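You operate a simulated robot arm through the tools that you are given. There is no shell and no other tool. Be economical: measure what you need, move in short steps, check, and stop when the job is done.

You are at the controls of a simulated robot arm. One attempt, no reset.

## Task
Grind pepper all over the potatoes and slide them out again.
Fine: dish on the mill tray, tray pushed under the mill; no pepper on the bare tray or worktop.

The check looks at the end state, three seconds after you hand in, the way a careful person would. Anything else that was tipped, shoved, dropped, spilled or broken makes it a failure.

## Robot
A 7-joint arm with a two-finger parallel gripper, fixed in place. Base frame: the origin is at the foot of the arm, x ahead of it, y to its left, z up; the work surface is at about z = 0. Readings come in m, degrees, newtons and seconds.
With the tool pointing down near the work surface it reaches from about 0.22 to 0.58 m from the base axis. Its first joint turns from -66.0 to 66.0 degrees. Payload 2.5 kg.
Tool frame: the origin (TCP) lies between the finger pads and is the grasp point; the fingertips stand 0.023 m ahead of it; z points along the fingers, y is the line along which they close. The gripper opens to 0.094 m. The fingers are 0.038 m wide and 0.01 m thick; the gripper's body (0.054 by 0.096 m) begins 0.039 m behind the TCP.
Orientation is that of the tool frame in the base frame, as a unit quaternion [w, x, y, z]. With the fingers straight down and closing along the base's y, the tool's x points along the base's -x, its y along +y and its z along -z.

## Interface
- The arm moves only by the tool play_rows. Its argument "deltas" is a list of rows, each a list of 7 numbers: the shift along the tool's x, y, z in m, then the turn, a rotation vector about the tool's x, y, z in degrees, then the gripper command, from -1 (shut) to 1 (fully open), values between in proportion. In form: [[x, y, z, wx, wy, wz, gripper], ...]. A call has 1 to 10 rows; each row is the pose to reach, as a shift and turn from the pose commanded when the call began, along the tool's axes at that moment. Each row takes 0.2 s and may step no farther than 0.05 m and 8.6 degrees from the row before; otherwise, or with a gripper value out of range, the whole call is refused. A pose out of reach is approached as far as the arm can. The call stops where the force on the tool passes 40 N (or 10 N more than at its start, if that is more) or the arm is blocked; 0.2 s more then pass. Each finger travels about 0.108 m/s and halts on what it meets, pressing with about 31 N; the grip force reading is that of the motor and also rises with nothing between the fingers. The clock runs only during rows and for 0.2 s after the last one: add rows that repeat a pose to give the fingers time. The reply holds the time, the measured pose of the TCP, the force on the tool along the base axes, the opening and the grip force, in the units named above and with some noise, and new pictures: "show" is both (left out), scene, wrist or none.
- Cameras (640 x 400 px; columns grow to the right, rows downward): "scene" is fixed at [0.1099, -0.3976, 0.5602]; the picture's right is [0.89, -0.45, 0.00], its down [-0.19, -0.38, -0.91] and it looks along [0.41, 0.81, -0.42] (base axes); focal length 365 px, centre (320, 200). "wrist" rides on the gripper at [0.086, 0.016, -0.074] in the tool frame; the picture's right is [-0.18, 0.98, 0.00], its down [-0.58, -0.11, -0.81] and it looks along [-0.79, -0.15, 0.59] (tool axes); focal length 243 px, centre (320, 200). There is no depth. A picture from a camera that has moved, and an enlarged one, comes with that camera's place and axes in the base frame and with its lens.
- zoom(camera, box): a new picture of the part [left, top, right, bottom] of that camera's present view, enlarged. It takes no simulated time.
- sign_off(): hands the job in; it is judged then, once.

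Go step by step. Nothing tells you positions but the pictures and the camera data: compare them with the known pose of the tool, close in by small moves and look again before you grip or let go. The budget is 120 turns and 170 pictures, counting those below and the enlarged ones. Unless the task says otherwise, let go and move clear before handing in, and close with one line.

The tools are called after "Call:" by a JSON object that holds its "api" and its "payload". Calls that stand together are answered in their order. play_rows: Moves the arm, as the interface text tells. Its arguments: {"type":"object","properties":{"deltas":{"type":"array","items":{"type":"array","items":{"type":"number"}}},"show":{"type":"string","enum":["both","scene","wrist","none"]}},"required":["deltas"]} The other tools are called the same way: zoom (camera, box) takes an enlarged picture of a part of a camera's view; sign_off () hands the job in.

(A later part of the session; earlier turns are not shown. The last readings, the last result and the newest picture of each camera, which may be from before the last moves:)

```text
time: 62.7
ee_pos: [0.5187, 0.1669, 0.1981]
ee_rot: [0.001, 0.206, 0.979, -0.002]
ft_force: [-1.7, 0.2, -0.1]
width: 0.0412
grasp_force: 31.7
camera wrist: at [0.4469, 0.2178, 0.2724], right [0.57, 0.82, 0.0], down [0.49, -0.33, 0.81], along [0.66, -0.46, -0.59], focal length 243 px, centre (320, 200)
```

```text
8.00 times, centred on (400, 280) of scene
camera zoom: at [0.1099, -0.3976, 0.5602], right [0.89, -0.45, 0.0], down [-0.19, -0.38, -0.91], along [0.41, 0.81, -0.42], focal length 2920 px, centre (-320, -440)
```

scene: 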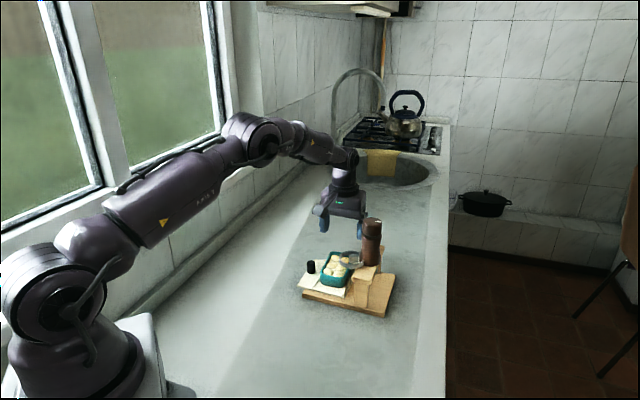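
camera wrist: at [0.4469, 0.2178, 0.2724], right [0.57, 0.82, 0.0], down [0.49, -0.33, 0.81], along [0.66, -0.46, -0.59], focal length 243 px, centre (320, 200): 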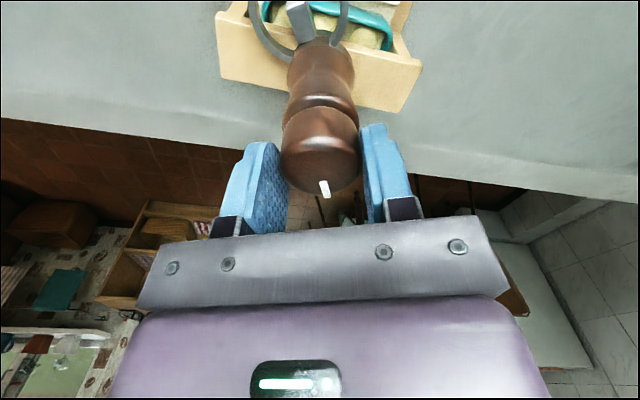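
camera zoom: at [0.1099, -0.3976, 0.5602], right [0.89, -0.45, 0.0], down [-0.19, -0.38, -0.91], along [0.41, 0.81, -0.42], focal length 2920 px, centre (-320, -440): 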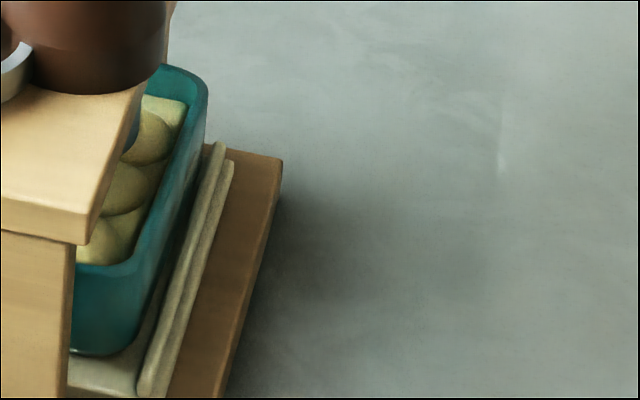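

No pepper yet after about 24°. I'll keep turning.

Call:
{"api": "play_rows", "payload": {"deltas": [[0, 0, 0, 0, 0, -8.4, -0.3], [0, 0, 0, 0, 0, -16.8, -0.3], [0, 0, 0, 0, 0, -25.2, -0.3], [0, 0, 0, 0, 0, -33.6, -0.3], [0, 0, 0, 0, 0, -42, -0.3], [0, 0, 0, 0, 0, -50.4, -0.3], [0, 0, 0, 0, 0, -58.8, -0.3], [0, 0, 0, 0, 0, -67.2, -0.3], [0, 0, 0, 0, 0, -75.6, -0.3], [0, 0, 0, 0, 0, -84, -0.3]], "show": "wrist"}}

Call:
{"api": "zoom", "payload": {"camera": "scene", "box": [330, 205, 420, 305]}}

Call:
{"api": "zoom", "payload": {"camera": "wrist", "box": [200, 0, 420, 110]}}

```text
time: 64.9
ee_pos: [0.5208, 0.1658, 0.1985]
ee_rot: [0.0, -0.501, 0.865, -0.001]
ft_force: [3.0, -6.2, -0.2]
width: 0.0414
grasp_force: 31.4
camera wrist: at [0.4627, 0.1008, 0.2729], right [-0.76, 0.65, 0.0], down [0.38, 0.45, 0.81], along [0.52, 0.61, -0.59], focal length 243 px, centre (320, 200)
```

wrist: 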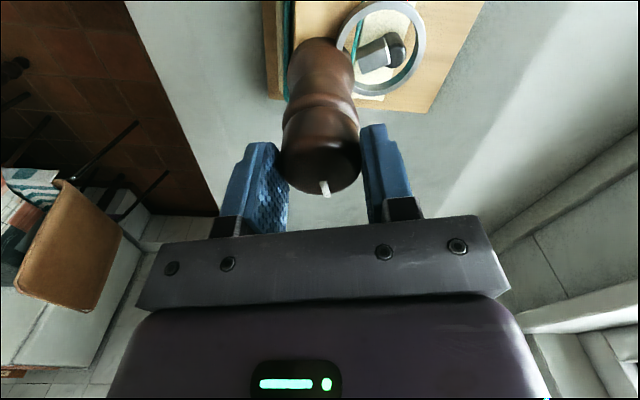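

```text
4.00 times, centred on (375, 255) of scene
camera zoom: at [0.1099, -0.3976, 0.5602], right [0.89, -0.45, 0.0], down [-0.19, -0.38, -0.91], along [0.41, 0.81, -0.42], focal length 1460 px, centre (100, -20)
```

zoom: 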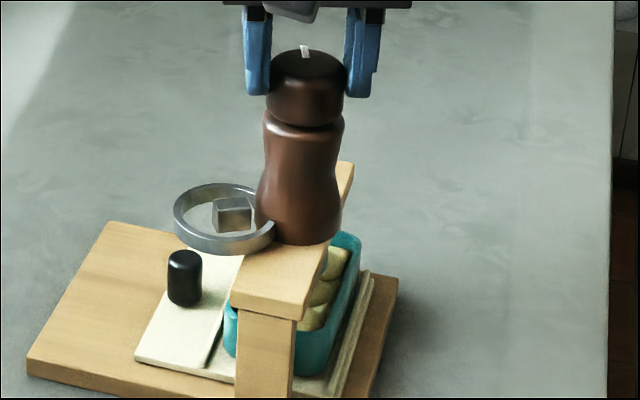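

```text
2.91 times, centred on (310, 55) of wrist
camera zoom: at [0.4627, 0.1008, 0.2729], right [-0.76, 0.65, 0.0], down [0.38, 0.45, 0.81], along [0.52, 0.61, -0.59], focal length 706 px, centre (349, 622)
```

zoom: 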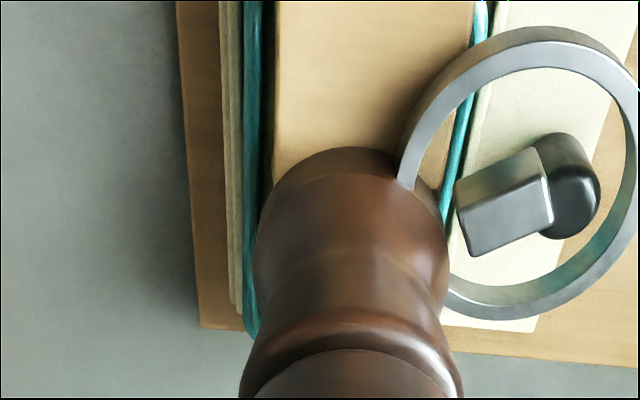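

Call:
{"api": "zoom", "payload": {"camera": "scene", "box": [378, 255, 418, 295]}}

Call:
{"api": "zoom", "payload": {"camera": "scene", "box": [335, 235, 385, 285]}}

```text
10.00 times, centred on (398, 275) of scene
camera zoom: at [0.1099, -0.3976, 0.5602], right [0.89, -0.45, 0.0], down [-0.19, -0.38, -0.91], along [0.41, 0.81, -0.42], focal length 3650 px, centre (-460, -550)
```

zoom: 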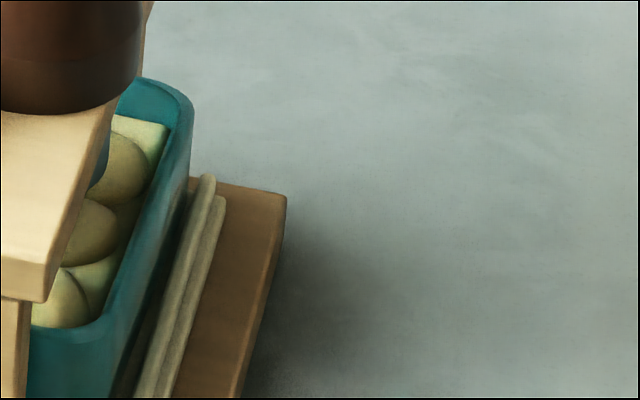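

```text
8.00 times, centred on (360, 260) of scene
camera zoom: at [0.1099, -0.3976, 0.5602], right [0.89, -0.45, 0.0], down [-0.19, -0.38, -0.91], along [0.41, 0.81, -0.42], focal length 2920 px, centre (0, -280)
```

zoom: 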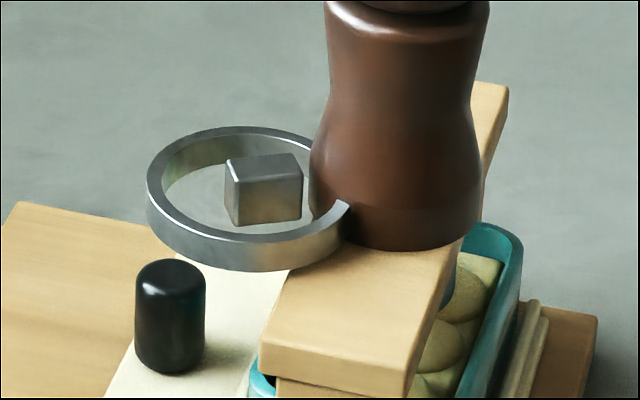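

No pepper visible on the exposed potatoes yet. I'll turn back the other way over the whole range, then look again.

Call:
{"api": "play_rows", "payload": {"deltas": [[0, 0, 0, 0, 0, 8.5, -0.3], [0, 0, 0, 0, 0, 17, -0.3], [0, 0, 0, 0, 0, 25.5, -0.3], [0, 0, 0, 0, 0, 34, -0.3], [0, 0, 0, 0, 0, 42.5, -0.3], [0, 0, 0, 0, 0, 51, -0.3], [0, 0, 0, 0, 0, 59.5, -0.3], [0, 0, 0, 0, 0, 68, -0.3], [0, 0, 0, 0, 0, 76.5, -0.3], [0, 0, 0, 0, 0, 85, -0.3]], "show": "none"}}

Call:
{"api": "play_rows", "payload": {"deltas": [[0, 0, 0, 0, 0, 8.5, -0.3], [0, 0, 0, 0, 0, 17, -0.3], [0, 0, 0, 0, 0, 25.5, -0.3], [0, 0, 0, 0, 0, 34, -0.3], [0, 0, 0, 0, 0, 42.5, -0.3], [0, 0, 0, 0, 0, 51, -0.3], [0, 0, 0, 0, 0, 59.5, -0.3], [0, 0, 0, 0, 0, 68, -0.3], [0, 0, 0, 0, 0, 76.5, -0.3], [0, 0, 0, 0, 0, 85, -0.3]], "show": "wrist"}}

Call:
{"api": "zoom", "payload": {"camera": "scene", "box": [340, 205, 420, 295]}}

```text
time: 67.1
ee_pos: [0.5198, 0.1683, 0.199]
ee_rot: [0.0, 0.217, 0.976, -0.001]
ft_force: [-9.3, 0.5, 1.1]
width: 0.0413
grasp_force: 30.6
```

```text
time: 69.3
ee_pos: [0.5194, 0.1681, 0.1979]
ee_rot: [0.001, 0.82, 0.572, 0.001]
ft_force: [4.3, -2.1, -0.6]
width: 0.0415
grasp_force: 31.4
camera wrist: at [0.5643, 0.2439, 0.2727], right [0.86, -0.51, 0.0], down [-0.3, -0.51, 0.81], along [-0.41, -0.69, -0.59], focal length 243 px, centre (320, 200)
```

wrist: 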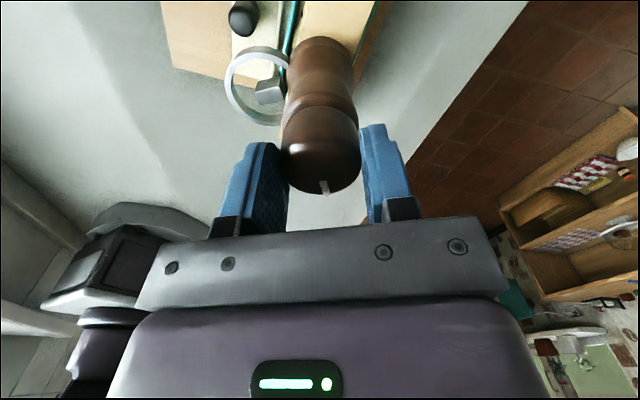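

```text
4.44 times, centred on (380, 250) of scene
camera zoom: at [0.11, -0.3976, 0.5602], right [0.89, -0.45, 0.0], down [-0.19, -0.38, -0.91], along [0.41, 0.81, -0.42], focal length 1622 px, centre (53, -22)
```

zoom: 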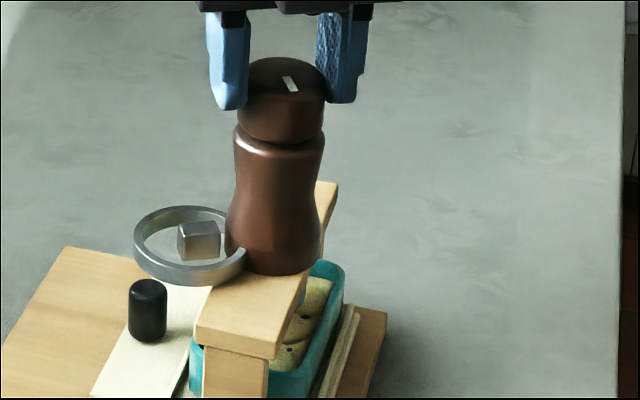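

The potatoes show what may be specks. I'll zoom in.

Call:
{"api": "zoom", "payload": {"camera": "scene", "box": [378, 255, 418, 295]}}

```text
10.00 times, centred on (398, 275) of scene
camera zoom: at [0.11, -0.3976, 0.5602], right [0.89, -0.45, 0.0], down [-0.19, -0.38, -0.91], along [0.41, 0.81, -0.42], focal length 3650 px, centre (-460, -550)
```

zoom: 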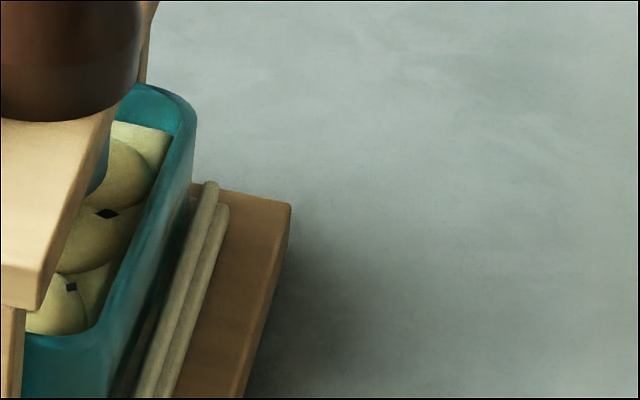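

Pepper is falling. I'll keep sweeping the cap back and forth, then check the spread.

Call:
{"api": "play_rows", "payload": {"deltas": [[0, 0, 0, 0, 0, -8.5, -0.3], [0, 0, 0, 0, 0, -17, -0.3], [0, 0, 0, 0, 0, -25.5, -0.3], [0, 0, 0, 0, 0, -34, -0.3], [0, 0, 0, 0, 0, -42.5, -0.3], [0, 0, 0, 0, 0, -51, -0.3], [0, 0, 0, 0, 0, -59.5, -0.3], [0, 0, 0, 0, 0, -68, -0.3], [0, 0, 0, 0, 0, -76.5, -0.3], [0, 0, 0, 0, 0, -85, -0.3]], "show": "none"}}

Call:
{"api": "play_rows", "payload": {"deltas": [[0, 0, 0, 0, 0, -8.5, -0.3], [0, 0, 0, 0, 0, -17, -0.3], [0, 0, 0, 0, 0, -25.5, -0.3], [0, 0, 0, 0, 0, -34, -0.3], [0, 0, 0, 0, 0, -42.5, -0.3], [0, 0, 0, 0, 0, -51, -0.3], [0, 0, 0, 0, 0, -59.5, -0.3], [0, 0, 0, 0, 0, -68, -0.3], [0, 0, 0, 0, 0, -76.5, -0.3], [0, 0, 0, 0, 0, -85, -0.3]], "show": "none"}}

Call:
{"api": "zoom", "payload": {"camera": "scene", "box": [378, 255, 418, 295]}}

Call:
{"api": "zoom", "payload": {"camera": "wrist", "box": [200, 0, 420, 110]}}

```text
time: 71.5
ee_pos: [0.5201, 0.1664, 0.199]
ee_rot: [0.0, 0.215, 0.977, -0.001]
ft_force: [-4.4, -1.3, -0.1]
width: 0.0412
grasp_force: 30.8
```

```text
time: 73.7
ee_pos: [0.5207, 0.1667, 0.1985]
ee_rot: [0.001, -0.502, 0.865, -0.002]
ft_force: [3.7, -5.4, -0.4]
width: 0.0412
grasp_force: 30.3
```

```text
10.00 times, centred on (398, 275) of scene
camera zoom: at [0.1099, -0.3976, 0.5602], right [0.89, -0.45, 0.0], down [-0.19, -0.38, -0.91], along [0.41, 0.81, -0.42], focal length 3650 px, centre (-460, -550)
```

zoom: 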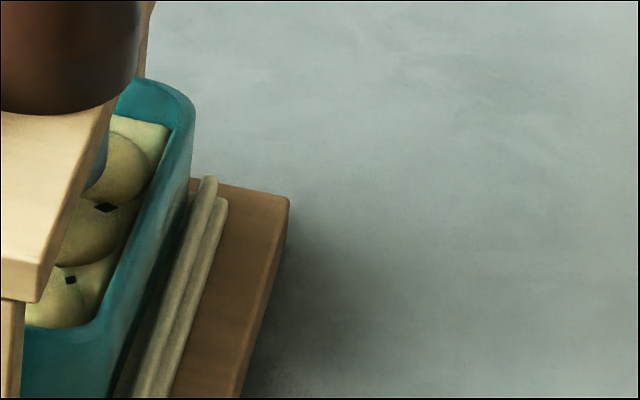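

```text
2.91 times, centred on (310, 55) of wrist
camera zoom: at [0.4624, 0.101, 0.2731], right [-0.76, 0.65, 0.0], down [0.38, 0.45, 0.81], along [0.52, 0.61, -0.59], focal length 706 px, centre (349, 622)
```

zoom: 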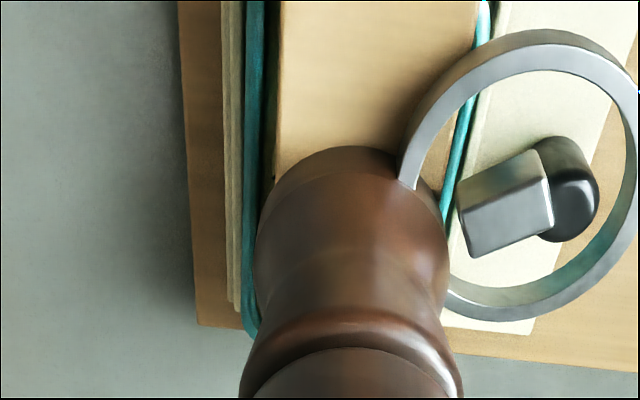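

Only the clockwise (positive tool-z) sweep dispenses. I'll do another clockwise sweep, return, and another.

Call:
{"api": "play_rows", "payload": {"deltas": [[0, 0, 0, 0, 0, 8.5, -0.3], [0, 0, 0, 0, 0, 17, -0.3], [0, 0, 0, 0, 0, 25.5, -0.3], [0, 0, 0, 0, 0, 34, -0.3], [0, 0, 0, 0, 0, 42.5, -0.3], [0, 0, 0, 0, 0, 51, -0.3], [0, 0, 0, 0, 0, 59.5, -0.3], [0, 0, 0, 0, 0, 68, -0.3], [0, 0, 0, 0, 0, 76.5, -0.3], [0, 0, 0, 0, 0, 85, -0.3]], "show": "none"}}

Call:
{"api": "play_rows", "payload": {"deltas": [[0, 0, 0, 0, 0, 8.5, -0.3], [0, 0, 0, 0, 0, 17, -0.3], [0, 0, 0, 0, 0, 25.5, -0.3], [0, 0, 0, 0, 0, 34, -0.3], [0, 0, 0, 0, 0, 42.5, -0.3], [0, 0, 0, 0, 0, 51, -0.3], [0, 0, 0, 0, 0, 59.5, -0.3], [0, 0, 0, 0, 0, 68, -0.3], [0, 0, 0, 0, 0, 76.5, -0.3], [0, 0, 0, 0, 0, 85, -0.3]], "show": "none"}}

Call:
{"api": "zoom", "payload": {"camera": "scene", "box": [378, 255, 418, 295]}}

Call:
{"api": "zoom", "payload": {"camera": "wrist", "box": [200, 0, 420, 110]}}

```text
time: 75.9
ee_pos: [0.5198, 0.1678, 0.1975]
ee_rot: [-0.001, 0.216, 0.976, -0.001]
ft_force: [-3.6, 7.4, 4.1]
width: 0.041
grasp_force: 30.6
```

```text
time: 78.1
ee_pos: [0.5214, 0.1674, 0.1977]
ee_rot: [0.001, 0.82, 0.573, -0.001]
ft_force: [4.3, -6.2, 1.1]
width: 0.0415
grasp_force: 30.9
```

```text
10.00 times, centred on (398, 275) of scene
camera zoom: at [0.1099, -0.3976, 0.5602], right [0.89, -0.45, 0.0], down [-0.19, -0.38, -0.91], along [0.41, 0.81, -0.42], focal length 3650 px, centre (-460, -550)
```

zoom: 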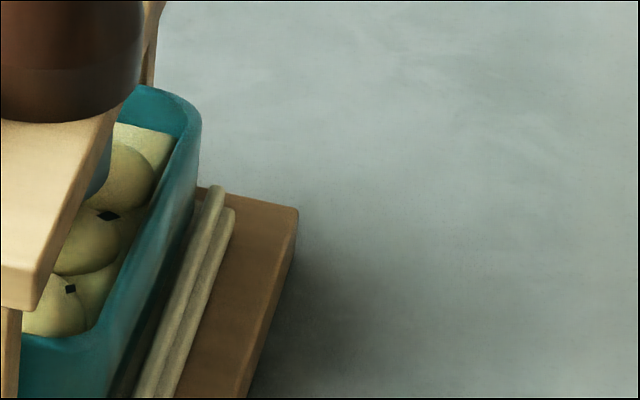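

```text
2.91 times, centred on (310, 55) of wrist
camera zoom: at [0.5647, 0.2434, 0.2727], right [0.86, -0.51, 0.0], down [-0.3, -0.51, 0.81], along [-0.41, -0.69, -0.59], focal length 706 px, centre (349, 622)
```

zoom: 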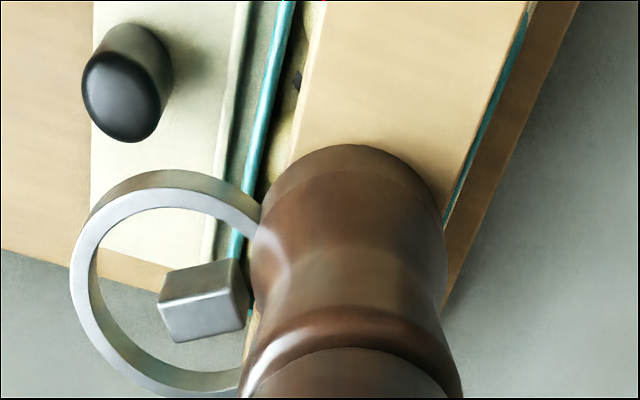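

Only rotation past the previous clockwise limit seems to count. I'll ratchet: open, rotate the hand back, regrip and turn clockwise again.

Call:
{"api": "play_rows", "payload": {"deltas": [[0, 0, 0, 0, 0, 0, 0.2], [0, 0, 0, 0, 0, 0, 0.2], [0, 0, 0, 0, 0, -8.5, 0.2], [0, 0, 0, 0, 0, -17, 0.2], [0, 0, 0, 0, 0, -25.5, 0.2], [0, 0, 0, 0, 0, -34, 0.2], [0, 0, 0, 0, 0, -42.5, 0.2], [0, 0, 0, 0, 0, -51, 0.2], [0, 0, 0, 0, 0, -59.5, 0.2], [0, 0, 0, 0, 0, -68, 0.2]], "show": "none"}}

Call:
{"api": "play_rows", "payload": {"deltas": [[0, 0, 0, 0, 0, -8.5, 0.2], [0, 0, 0, 0, 0, -17, 0.2], [0, 0, 0, 0, 0, -25.5, 0.2], [0, 0, 0, 0, 0, -34, 0.2], [0, 0, 0, 0, 0, -42.5, 0.2], [0, 0, 0, 0, 0, -51, 0.2], [0, 0, 0, 0, 0, -59.5, 0.2], [0, 0, 0, 0, 0, -68, 0.2], [0, 0, 0, 0, 0, -76.5, 0.2], [0, 0, 0, 0, 0, -85, 0.2]], "show": "wrist"}}

Call:
{"api": "zoom", "payload": {"camera": "scene", "box": [340, 205, 420, 295]}}

```text
time: 80.3
ee_pos: [0.5209, 0.1676, 0.1991]
ee_rot: [0.0, 0.355, 0.935, -0.001]
ft_force: [-0.7, 0.0, 0.1]
width: 0.0563
grasp_force: 0.1
```

```text
time: 82.5
ee_pos: [0.5204, 0.1662, 0.1976]
ee_rot: [-0.001, -0.368, 0.93, 0.0]
ft_force: [-0.3, 0.3, 0.1]
width: 0.0564
grasp_force: 0.1
camera wrist: at [0.4454, 0.121, 0.2727], right [-0.54, 0.84, 0.0], down [0.5, 0.32, 0.81], along [0.68, 0.43, -0.59], focal length 243 px, centre (320, 200)
```

wrist: 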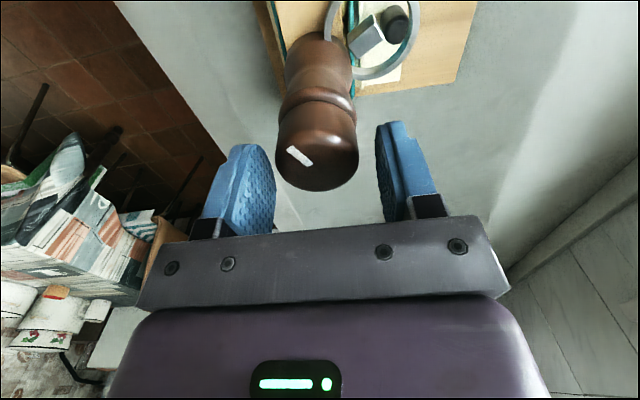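

```text
4.44 times, centred on (380, 250) of scene
camera zoom: at [0.1099, -0.3976, 0.5602], right [0.89, -0.45, 0.0], down [-0.19, -0.38, -0.91], along [0.41, 0.81, -0.42], focal length 1622 px, centre (53, -22)
```

zoom: 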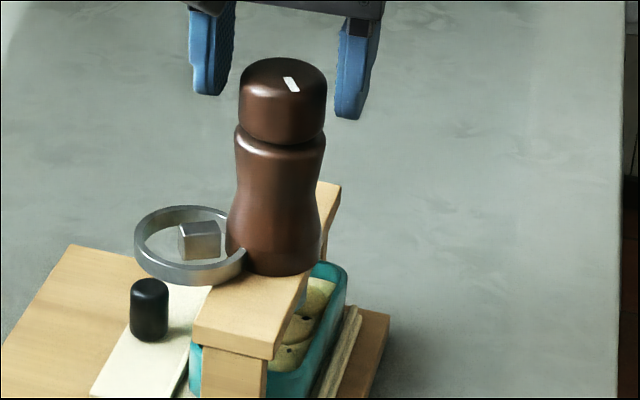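

The cap held its angle while the hand returned. I'll regrip and turn clockwise through the full range.

Call:
{"api": "play_rows", "payload": {"deltas": [[0, -0.001, 0, 0, 0, 0, 0.0], [0, -0.001, 0, 0, 0, 0, -0.3], [0, -0.001, 0, 0, 0, 0, -0.3], [0, -0.001, 0, 0, 0, 8.5, -0.3], [0, -0.001, 0, 0, 0, 17, -0.3], [0, 0, 0, 0, 0, 25.5, -0.3], [0, 0, 0, 0, 0, 34, -0.3], [0, 0, 0, 0, 0, 42.5, -0.3], [0, 0, 0, 0, 0, 51, -0.3], [0, 0, 0, 0, 0, 59.5, -0.3]], "show": "none"}}

Call:
{"api": "play_rows", "payload": {"deltas": [[0, 0, 0, 0, 0, 8.5, -0.3], [0, 0, 0, 0, 0, 17, -0.3], [0, 0, 0, 0, 0, 25.5, -0.3], [0, 0, 0, 0, 0, 34, -0.3], [0, 0, 0, 0, 0, 42.5, -0.3], [0, 0, 0, 0, 0, 51, -0.3], [0, 0, 0, 0, 0, 59.5, -0.3], [0, 0, 0, 0, 0, 68, -0.3], [0, 0, 0, 0, 0, 76.5, -0.3], [0, 0, 0, 0, 0, 85, -0.3]], "show": "wrist"}}

Call:
{"api": "zoom", "payload": {"camera": "scene", "box": [378, 255, 418, 295]}}

Call:
{"api": "zoom", "payload": {"camera": "wrist", "box": [200, 0, 420, 110]}}

```text
time: 84.7
ee_pos: [0.5207, 0.166, 0.1988]
ee_rot: [0.001, 0.144, 0.99, -0.001]
ft_force: [3.0, -5.7, 1.1]
width: 0.0417
grasp_force: 31.0
```

```text
time: 86.9
ee_pos: [0.5198, 0.168, 0.1976]
ee_rot: [0.001, 0.775, 0.632, 0.0]
ft_force: [-6.9, -4.8, 6.2]
width: 0.0416
grasp_force: 30.6
camera wrist: at [0.5528, 0.2498, 0.2726], right [0.93, -0.38, 0.0], down [-0.22, -0.55, 0.81], along [-0.31, -0.75, -0.59], focal length 243 px, centre (320, 200)
```

wrist: 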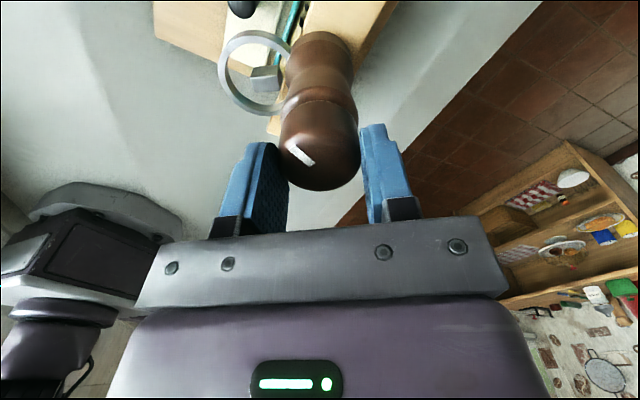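

```text
10.00 times, centred on (398, 275) of scene
camera zoom: at [0.1099, -0.3976, 0.5602], right [0.89, -0.45, 0.0], down [-0.19, -0.38, -0.91], along [0.41, 0.81, -0.42], focal length 3650 px, centre (-460, -550)
```

zoom: 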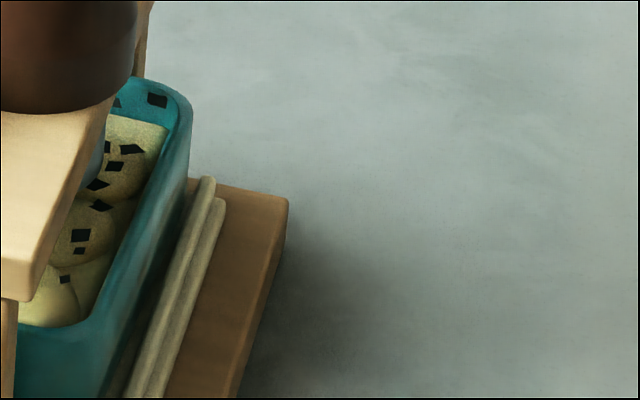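

```text
2.91 times, centred on (310, 55) of wrist
camera zoom: at [0.5528, 0.2498, 0.2726], right [0.93, -0.38, 0.0], down [-0.22, -0.55, 0.81], along [-0.31, -0.75, -0.59], focal length 706 px, centre (349, 622)
```

zoom: 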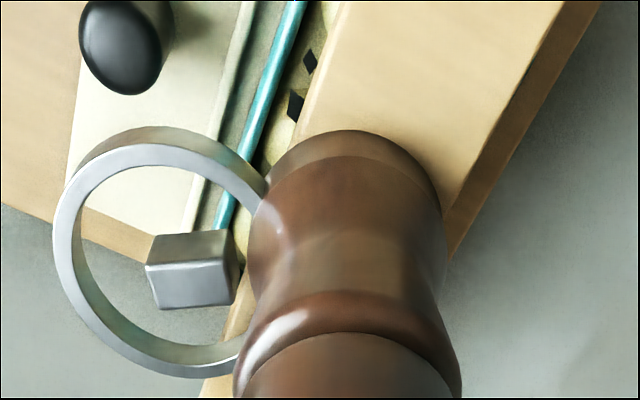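

Much more pepper now, all inside the dish. One more ratchet for coverage of the near end.

Call:
{"api": "play_rows", "payload": {"deltas": [[0, 0, 0, 0, 0, 0, 0.2], [0, 0, 0, 0, 0, 0, 0.2], [0, 0, 0, 0, 0, -8.5, 0.2], [0, 0, 0, 0, 0, -17, 0.2], [0, 0, 0, 0, 0, -25.5, 0.2], [0, 0, 0, 0, 0, -34, 0.2], [0, 0, 0, 0, 0, -42.5, 0.2], [0, 0, 0, 0, 0, -51, 0.2], [0, 0, 0, 0, 0, -59.5, 0.2], [0, 0, 0, 0, 0, -68, 0.2]], "show": "none"}}

Call:
{"api": "play_rows", "payload": {"deltas": [[0, 0, 0, 0, 0, -8.5, 0.2], [0, 0, 0, 0, 0, -17, 0.2], [0, 0, 0, 0, 0, -25.5, 0.2], [0, 0, 0, 0, 0, -34, 0.2], [0, 0, 0, 0, 0, -42.5, 0.2], [0, 0, 0, 0, 0, -51, 0.2], [0, 0, 0, 0, 0, -59.5, 0.2], [0, 0, 0, 0, 0, -68, 0.2], [0, 0, 0, 0, 0, -76.5, 0.2], [0, 0, 0, 0, 0, -76.5, 0.2]], "show": "wrist"}}

Call:
{"api": "zoom", "payload": {"camera": "scene", "box": [350, 245, 410, 305]}}

Call:
{"api": "zoom", "payload": {"camera": "wrist", "box": [240, 0, 440, 100]}}

```text
time: 89.1
ee_pos: [0.5208, 0.1674, 0.1978]
ee_rot: [0.0, 0.287, 0.958, -0.001]
ft_force: [0.3, 1.4, -0.6]
width: 0.0566
grasp_force: 0.1
```

```text
time: 91.3
ee_pos: [0.5199, 0.1676, 0.198]
ee_rot: [0.0, -0.368, 0.93, -0.001]
ft_force: [-0.4, -0.6, 0.0]
width: 0.0565
grasp_force: 0.1
camera wrist: at [0.4454, 0.1211, 0.2729], right [-0.54, 0.84, 0.0], down [0.5, 0.32, 0.81], along [0.68, 0.43, -0.59], focal length 243 px, centre (320, 200)
```

wrist: 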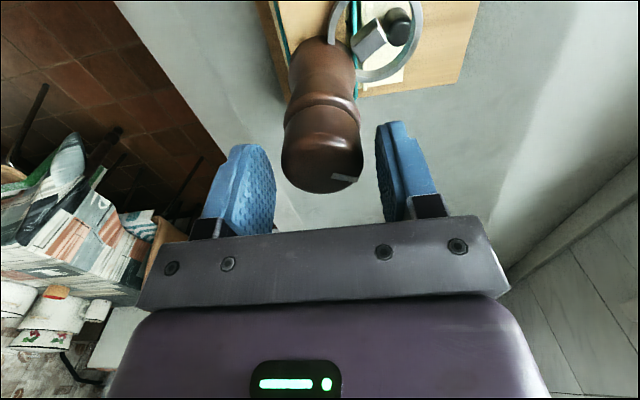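

```text
6.67 times, centred on (380, 275) of scene
camera zoom: at [0.1099, -0.3976, 0.5602], right [0.89, -0.45, 0.0], down [-0.19, -0.38, -0.91], along [0.41, 0.81, -0.42], focal length 2433 px, centre (-80, -300)
```

zoom: 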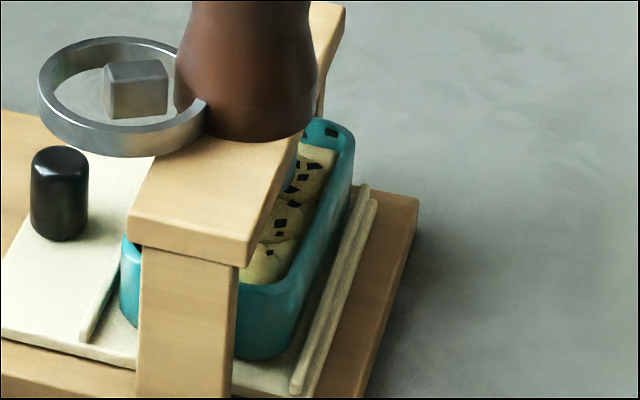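

```text
3.20 times, centred on (340, 50) of wrist
camera zoom: at [0.4454, 0.1211, 0.2729], right [-0.54, 0.84, 0.0], down [0.5, 0.32, 0.81], along [0.68, 0.43, -0.59], focal length 776 px, centre (256, 680)
```

zoom: 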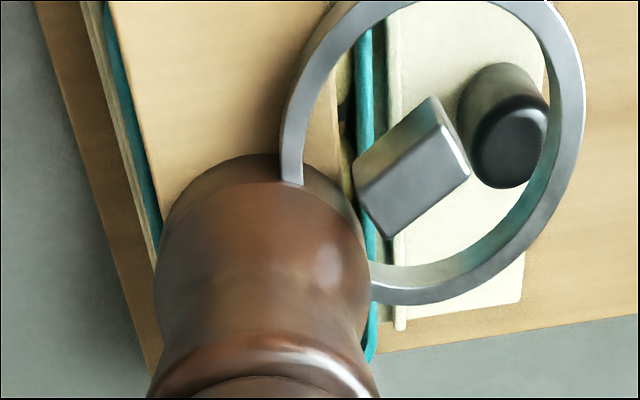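

The tray is clean. Another clockwise turn, checked at the middle.

Call:
{"api": "play_rows", "payload": {"deltas": [[0, 0, 0, 0, 0, 0, 0.0], [0, 0, 0, 0, 0, 0, -0.3], [0, 0, 0, 0, 0, 0, -0.3], [0, 0, 0, 0, 0, 8.5, -0.3], [0, 0, 0, 0, 0, 17, -0.3], [0, 0, 0, 0, 0, 25.5, -0.3], [0, 0, 0, 0, 0, 34, -0.3], [0, 0, 0, 0, 0, 42.5, -0.3], [0, 0, 0, 0, 0, 51, -0.3], [0, 0, 0, 0, 0, 59.5, -0.3]], "show": "none"}}

Call:
{"api": "zoom", "payload": {"camera": "scene", "box": [378, 255, 418, 295]}}

Call:
{"api": "zoom", "payload": {"camera": "wrist", "box": [220, 0, 440, 90]}}

```text
time: 93.5
ee_pos: [0.5207, 0.1669, 0.1978]
ee_rot: [0.001, 0.144, 0.99, -0.001]
ft_force: [-5.4, 2.7, -0.8]
width: 0.0411
grasp_force: 31.4
```

```text
10.00 times, centred on (398, 275) of scene
camera zoom: at [0.1099, -0.3976, 0.5602], right [0.89, -0.45, 0.0], down [-0.19, -0.38, -0.91], along [0.41, 0.81, -0.42], focal length 3650 px, centre (-460, -550)
```

zoom: 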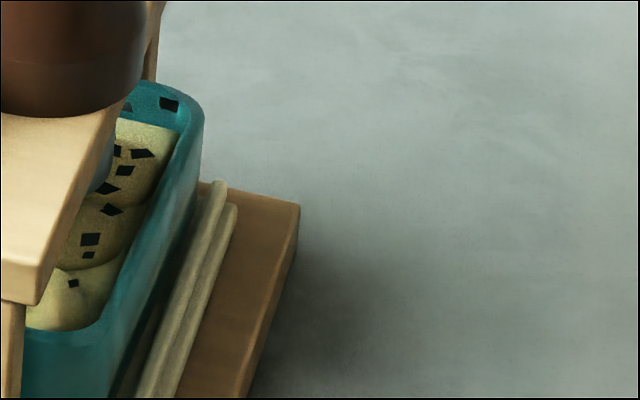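

```text
2.91 times, centred on (330, 45) of wrist
camera zoom: at [0.4416, 0.2083, 0.2727], right [0.46, 0.89, 0.0], down [0.53, -0.27, 0.81], along [0.72, -0.37, -0.59], focal length 706 px, centre (291, 651)
```

zoom: 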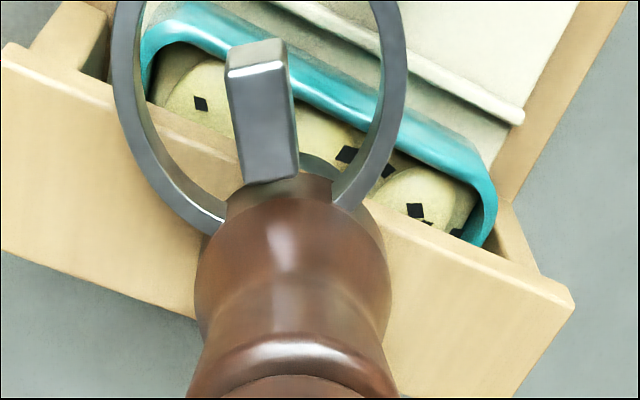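

Call:
{"api": "play_rows", "payload": {"deltas": [[0, 0, 0, 0, 0, 8.5, -0.3], [0, 0, 0, 0, 0, 17, -0.3], [0, 0, 0, 0, 0, 25.5, -0.3], [0, 0, 0, 0, 0, 34, -0.3], [0, 0, 0, 0, 0, 42.5, -0.3], [0, 0, 0, 0, 0, 51, -0.3], [0, 0, 0, 0, 0, 59.5, -0.3], [0, 0, 0, 0, 0, 68, -0.3], [0, 0, 0, 0, 0, 76.5, -0.3], [0, 0, 0, 0, 0, 85, -0.3]], "show": "none"}}

Call:
{"api": "zoom", "payload": {"camera": "scene", "box": [378, 255, 418, 295]}}

Call:
{"api": "zoom", "payload": {"camera": "wrist", "box": [200, 0, 420, 110]}}

```text
time: 95.7
ee_pos: [0.5221, 0.1675, 0.1994]
ee_rot: [0.002, 0.776, 0.631, 0.0]
ft_force: [5.7, -3.2, 0.1]
width: 0.041
grasp_force: 31.1
```

```text
10.00 times, centred on (398, 275) of scene
camera zoom: at [0.1099, -0.3976, 0.5602], right [0.89, -0.45, 0.0], down [-0.19, -0.38, -0.91], along [0.41, 0.81, -0.42], focal length 3650 px, centre (-460, -550)
```

zoom: 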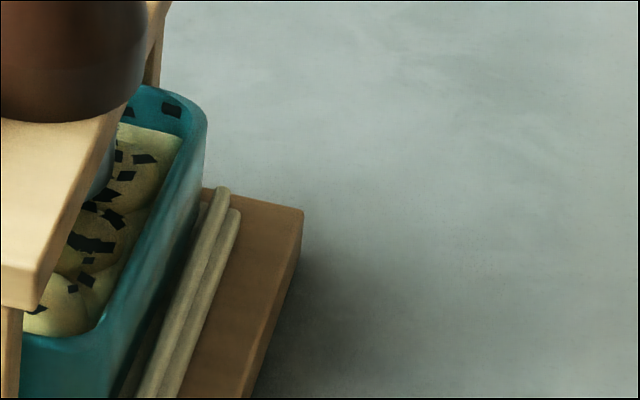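

```text
2.91 times, centred on (310, 55) of wrist
camera zoom: at [0.5534, 0.2487, 0.2726], right [0.93, -0.38, 0.0], down [-0.23, -0.54, 0.81], along [-0.3, -0.75, -0.59], focal length 706 px, centre (349, 622)
```

zoom: 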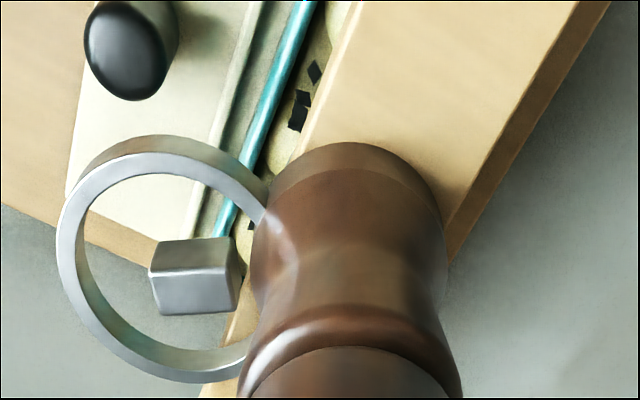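

Good spread, still clean tray. One more ratchet for full coverage.

Call:
{"api": "play_rows", "payload": {"deltas": [[0, 0, 0, 0, 0, 0, 0.2], [0, 0, 0, 0, 0, 0, 0.2], [0, 0, 0, 0, 0, -8.5, 0.2], [0, 0, 0, 0, 0, -17, 0.2], [0, 0, 0, 0, 0, -25.5, 0.2], [0, 0, 0, 0, 0, -34, 0.2], [0, 0, 0, 0, 0, -42.5, 0.2], [0, 0, 0, 0, 0, -51, 0.2], [0, 0, 0, 0, 0, -59.5, 0.2], [0, 0, 0, 0, 0, -68, 0.2]], "show": "none"}}

Call:
{"api": "play_rows", "payload": {"deltas": [[0, 0, 0, 0, 0, -8.5, 0.2], [0, 0, 0, 0, 0, -17, 0.2], [0, 0, 0, 0, 0, -25.5, 0.2], [0, 0, 0, 0, 0, -34, 0.2], [0, 0, 0, 0, 0, -42.5, 0.2], [0, 0, 0, 0, 0, -51, 0.2], [0, 0, 0, 0, 0, -59.5, 0.2], [0, 0, 0, 0, 0, -68, 0.2], [0, 0, 0, 0, 0, -76.5, 0.2], [0, 0, 0, 0, 0, -76.5, 0.2]], "show": "wrist"}}

Call:
{"api": "play_rows", "payload": {"deltas": [[0, 0, 0, 0, 0, 0, 0.0], [0, 0, 0, 0, 0, 0, -0.3], [0, 0, 0, 0, 0, 0, -0.3], [0, 0, 0, 0, 0, 8.5, -0.3], [0, 0, 0, 0, 0, 17, -0.3], [0, 0, 0, 0, 0, 25.5, -0.3], [0, 0, 0, 0, 0, 34, -0.3], [0, 0, 0, 0, 0, 42.5, -0.3], [0, 0, 0, 0, 0, 51, -0.3], [0, 0, 0, 0, 0, 59.5, -0.3]], "show": "none"}}

Call:
{"api": "play_rows", "payload": {"deltas": [[0, 0, 0, 0, 0, 8.5, -0.3], [0, 0, 0, 0, 0, 17, -0.3], [0, 0, 0, 0, 0, 25.5, -0.3], [0, 0, 0, 0, 0, 34, -0.3], [0, 0, 0, 0, 0, 42.5, -0.3], [0, 0, 0, 0, 0, 51, -0.3], [0, 0, 0, 0, 0, 59.5, -0.3], [0, 0, 0, 0, 0, 68, -0.3]], "show": "none"}}

Call:
{"api": "zoom", "payload": {"camera": "scene", "box": [378, 255, 418, 295]}}

Call:
{"api": "zoom", "payload": {"camera": "scene", "box": [300, 200, 420, 320]}}

```text
time: 97.9
ee_pos: [0.5209, 0.1659, 0.1983]
ee_rot: [0.001, 0.287, 0.958, -0.002]
ft_force: [0.2, -1.1, 0.1]
width: 0.0565
grasp_force: 0.1
```

```text
time: 100.1
ee_pos: [0.5215, 0.1675, 0.1977]
ee_rot: [0.0, -0.368, 0.93, -0.001]
ft_force: [-0.2, 0.4, -0.4]
width: 0.0566
grasp_force: 0.1
camera wrist: at [0.4454, 0.121, 0.2727], right [-0.54, 0.84, 0.0], down [0.5, 0.32, 0.81], along [0.68, 0.43, -0.59], focal length 243 px, centre (320, 200)
```

wrist: 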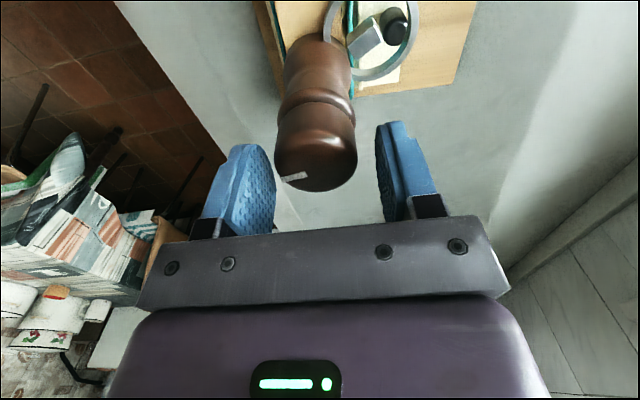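

```text
time: 102.3
ee_pos: [0.5209, 0.1656, 0.1981]
ee_rot: [0.0, 0.145, 0.989, -0.001]
ft_force: [1.6, -5.0, 0.4]
width: 0.0406
grasp_force: 31.2
```

```text
time: 104.1
ee_pos: [0.5192, 0.1666, 0.1982]
ee_rot: [0.001, 0.673, 0.74, -0.001]
ft_force: [-5.4, -5.2, 3.2]
width: 0.0404
grasp_force: 31.4
```

```text
10.00 times, centred on (398, 275) of scene
camera zoom: at [0.1099, -0.3976, 0.5602], right [0.89, -0.45, 0.0], down [-0.19, -0.38, -0.91], along [0.41, 0.81, -0.42], focal length 3650 px, centre (-460, -550)
```

zoom: 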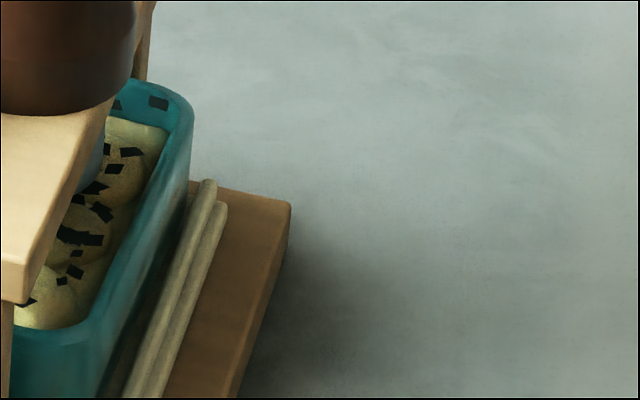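

```text
3.33 times, centred on (360, 260) of scene
camera zoom: at [0.1099, -0.3976, 0.5602], right [0.89, -0.45, 0.0], down [-0.19, -0.38, -0.91], along [0.41, 0.81, -0.42], focal length 1216 px, centre (187, 0)
```

zoom: 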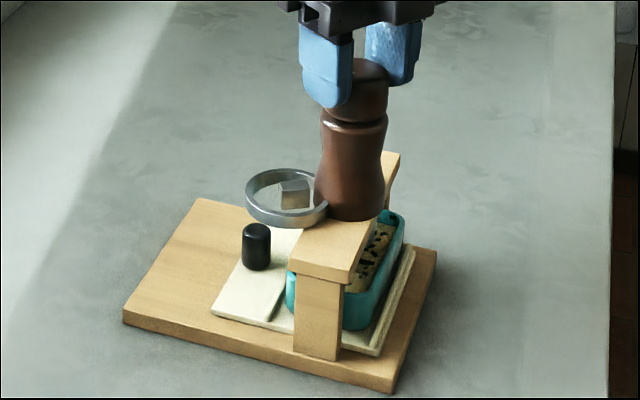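

Coverage looks good. I'll release the cap, rise and go back behind the knob to slide the tray out.

Call:
{"api": "play_rows", "payload": {"deltas": [[0, 0, 0, 0, 0, 0, 0.1], [0, 0, 0, 0, 0, 0, 0.3], [0, 0, -0.02, 0, 0, 0, 0.3], [0, 0, -0.05, 0, 0, -5, 0.3], [0.03, -0.022, -0.05, 0, 0, -13, 0.3], [0.06, -0.045, -0.05, 0, 0, -21, 0.3], [0.091, -0.068, -0.05, 0, 0, -29, 0.3], [0.091, -0.068, -0.03, 0, 0, -36.7, 0.3], [0.091, -0.068, -0.02, 0, 0, -36.7, 0.3]], "show": "none"}}

Call:
{"api": "play_rows", "payload": {"deltas": [[0, 0, 0, 0, -8, 0, 0.3], [0, 0, 0, 0, -16, 0, 0.3], [0, 0, 0, 0, -24, 0, 0.3], [0, 0, 0, 0, -30, 0, 0.3], [0, 0, 0, 0, -35, 0, 0.3], [0, 0, 0, 0, -35, 0, 0.3]], "show": "wrist"}}

Call:
{"api": "zoom", "payload": {"camera": "scene", "box": [320, 230, 400, 310]}}

```text
time: 106.1
ee_pos: [0.4447, 0.2508, 0.2188]
ee_rot: [0.0, 0.404, 0.915, -0.001]
ft_force: [1.0, 0.1, 1.1]
width: 0.0608
grasp_force: 0.1
```

```text
time: 107.5
ee_pos: [0.4441, 0.2504, 0.218]
ee_rot: [0.276, 0.386, 0.871, -0.124]
ft_force: [0.7, 0.6, 0.6]
width: 0.0611
grasp_force: 0.1
camera wrist: at [0.3787, 0.347, 0.2293], right [0.83, 0.55, 0.11], down [-0.07, -0.08, 0.99], along [0.55, -0.83, -0.03], focal length 243 px, centre (320, 200)
```

wrist: 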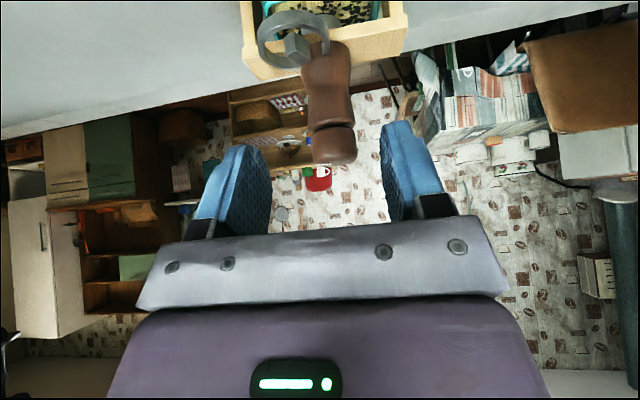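

```text
5.00 times, centred on (360, 270) of scene
camera zoom: at [0.1099, -0.3976, 0.5602], right [0.89, -0.45, 0.0], down [-0.19, -0.38, -0.91], along [0.41, 0.81, -0.42], focal length 1825 px, centre (120, -150)
```

zoom: 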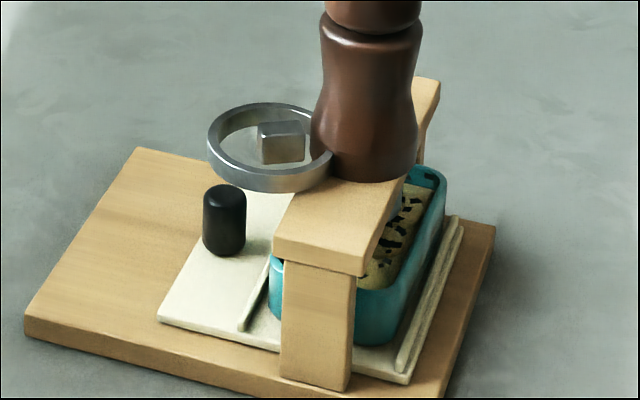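

Pepper is well spread in the dish. I'll lower behind the knob and grip it.

Call:
{"api": "play_rows", "payload": {"deltas": [[0.02, 0, 0.027, 0, 0, 0, 0.3], [0.04, 0, 0.055, 0, 0, 0, 0.3], [0.06, 0, 0.082, 0, 0, 0, 0.3], [0.08, 0, 0.11, 0, 0, 0, 0.2], [0.0949, 0, 0.1302, 0, 0, 0, 0.1], [0.0949, 0, 0.1302, 0, 0, 0, 0.1]], "show": "wrist"}}

Call:
{"api": "zoom", "payload": {"camera": "scene", "box": [310, 220, 400, 310]}}

```text
time: 108.9
ee_pos: [0.442, 0.2535, 0.0573]
ee_rot: [0.276, 0.386, 0.872, -0.122]
ft_force: [0.8, 0.0, -0.2]
width: 0.0517
grasp_force: 0.0
camera wrist: at [0.3766, 0.3496, 0.0684], right [0.83, 0.55, 0.11], down [-0.07, -0.08, 0.99], along [0.55, -0.83, -0.03], focal length 243 px, centre (320, 200)
```

wrist: 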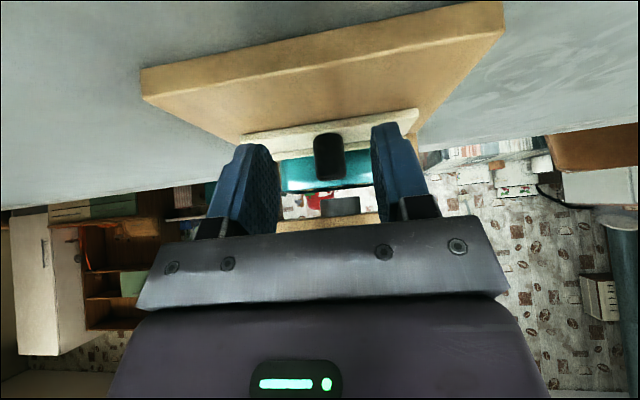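

```text
4.44 times, centred on (355, 265) of scene
camera zoom: at [0.1099, -0.3976, 0.5602], right [0.89, -0.45, 0.0], down [-0.19, -0.38, -0.91], along [0.41, 0.81, -0.42], focal length 1622 px, centre (164, -89)
```

zoom: 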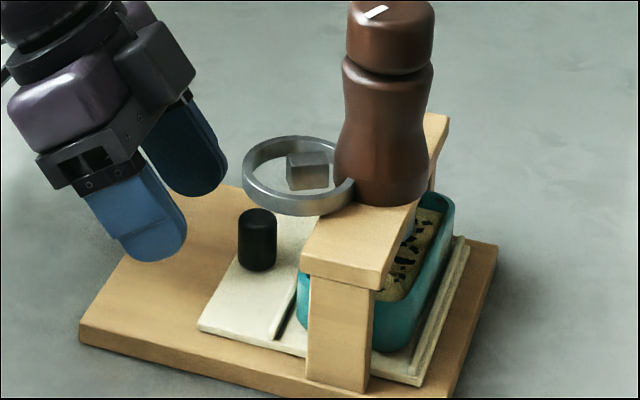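

Call:
{"api": "play_rows", "payload": {"deltas": [[-0.012, 0, 0.0085, 0, 0, 0, 0.1], [-0.024, 0, 0.017, 0, 0, 0, 0.1], [-0.0287, 0, 0.0201, 0, 0, 0, 0.1], [-0.0287, 0, 0.0201, 0, 0, 0, -0.3], [-0.0287, 0, 0.0201, 0, 0, 0, -1], [-0.0287, 0, 0.0201, 0, 0, 0, -1]], "show": "wrist"}}

Call:
{"api": "zoom", "payload": {"camera": "scene", "box": [310, 220, 400, 310]}}

```text
time: 110.3
ee_pos: [0.4649, 0.2281, 0.0579]
ee_rot: [0.276, 0.386, 0.872, -0.122]
ft_force: [2.0, 3.1, 0.0]
width: 0.0197
grasp_force: 30.8
camera wrist: at [0.3996, 0.3238, 0.0683], right [0.83, 0.55, 0.11], down [-0.07, -0.08, 0.99], along [0.56, -0.83, -0.03], focal length 243 px, centre (320, 200)
```

wrist: 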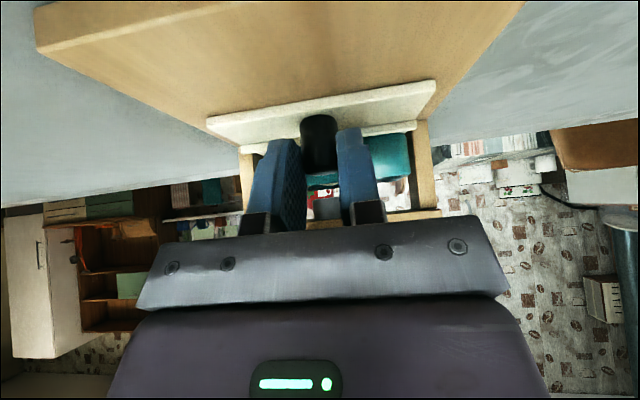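

```text
4.44 times, centred on (355, 265) of scene
camera zoom: at [0.1099, -0.3976, 0.5602], right [0.89, -0.45, 0.0], down [-0.19, -0.38, -0.91], along [0.41, 0.81, -0.42], focal length 1622 px, centre (164, -89)
```

zoom: 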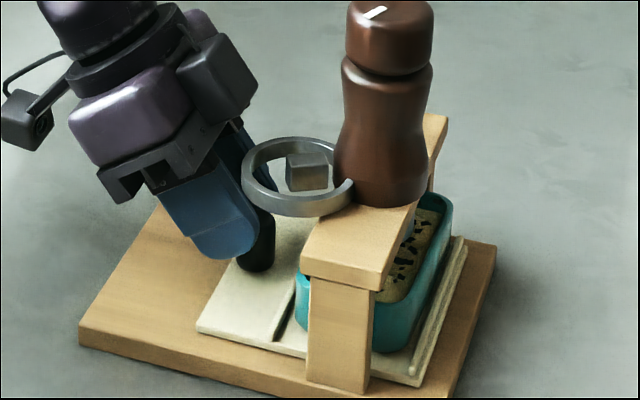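

Gripped. Pull out along the slide in two stages.

Call:
{"api": "play_rows", "payload": {"deltas": [[0.0041, 0.0003, -0.0029, 0, 0, 0, -1], [0.0082, 0.0005, -0.0057, 0, 0, 0, -1], [0.0123, 0.0007, -0.0086, 0, 0, 0, -1], [0.0164, 0.0009, -0.0115, 0, 0, 0, -1], [0.0205, 0.0011, -0.0143, 0, 0, 0, -1], [0.0246, 0.0013, -0.0172, 0, 0, 0, -1], [0.0287, 0.0014, -0.0201, 0, 0, 0, -1], [0.0328, 0.0015, -0.023, 0, 0, 0, -1]], "show": "none"}}

Call:
{"api": "zoom", "payload": {"camera": "scene", "box": [310, 220, 400, 310]}}

```text
time: 112.1
ee_pos: [0.4396, 0.2562, 0.0569]
ee_rot: [0.275, 0.387, 0.871, -0.124]
ft_force: [-3.7, -4.3, 0.7]
width: 0.0198
grasp_force: 31.2
```

```text
4.44 times, centred on (355, 265) of scene
camera zoom: at [0.1099, -0.3976, 0.5602], right [0.89, -0.45, 0.0], down [-0.19, -0.38, -0.91], along [0.41, 0.81, -0.42], focal length 1622 px, centre (164, -89)
```

zoom: 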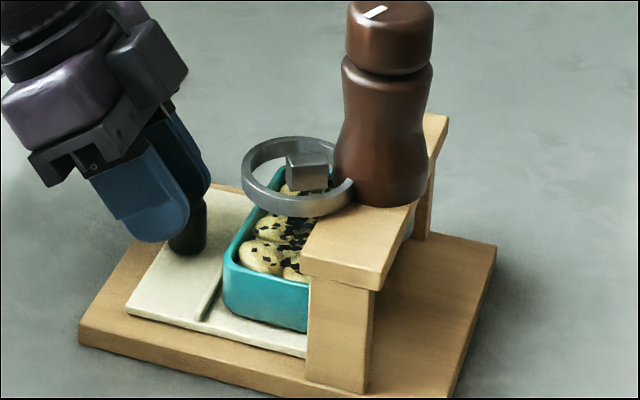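

Beautifully peppered. Continue pulling out.

Call:
{"api": "play_rows", "payload": {"deltas": [[0.0041, -0.0003, -0.0029, 0, 0, 0, -1], [0.0082, -0.0002, -0.0057, 0, 0, 0, -1], [0.0123, 0, -0.0086, 0, 0, 0, -1], [0.0164, 0.0002, -0.0115, 0, 0, 0, -1], [0.0205, 0.0003, -0.0143, 0, 0, 0, -1], [0.0246, 0.0005, -0.0172, 0, 0, 0, -1], [0.0287, 0.0006, -0.0201, 0, 0, 0, -1]], "show": "none"}}

Call:
{"api": "zoom", "payload": {"camera": "scene", "box": [310, 220, 400, 310]}}

```text
time: 113.7
ee_pos: [0.4176, 0.2832, 0.0582]
ee_rot: [0.277, 0.385, 0.872, -0.123]
ft_force: [-4.0, -3.3, 0.9]
width: 0.02
grasp_force: 31.1
```

```text
4.44 times, centred on (355, 265) of scene
camera zoom: at [0.1099, -0.3976, 0.5602], right [0.89, -0.45, 0.0], down [-0.19, -0.38, -0.91], along [0.41, 0.81, -0.42], focal length 1622 px, centre (164, -89)
```

zoom: 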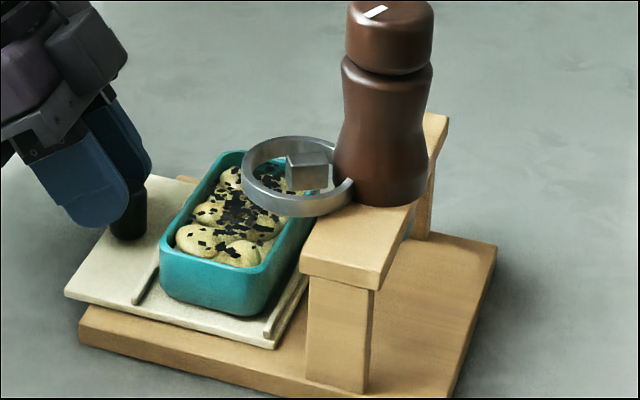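

The tray is nearly at its original out position. I'll pull about 8 mm more.

Call:
{"api": "play_rows", "payload": {"deltas": [[0.0025, -0.0004, -0.0017, 0, 0, 0, -1], [0.0049, -0.0003, -0.0034, 0, 0, 0, -1], [0.0068, -0.0002, -0.0048, 0, 0, 0, -1]], "show": "none"}}

Call:
{"api": "zoom", "payload": {"camera": "scene", "box": [310, 220, 400, 310]}}

```text
time: 114.5
ee_pos: [0.4101, 0.2904, 0.0566]
ee_rot: [0.275, 0.386, 0.872, -0.123]
ft_force: [0.9, 0.6, -1.0]
width: 0.0199
grasp_force: 31.1
```

```text
4.44 times, centred on (355, 265) of scene
camera zoom: at [0.1099, -0.3976, 0.5602], right [0.89, -0.45, 0.0], down [-0.19, -0.38, -0.91], along [0.41, 0.81, -0.42], focal length 1622 px, centre (164, -89)
```

zoom: 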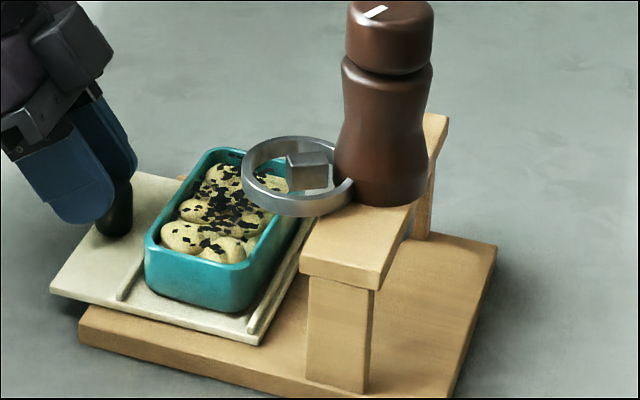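

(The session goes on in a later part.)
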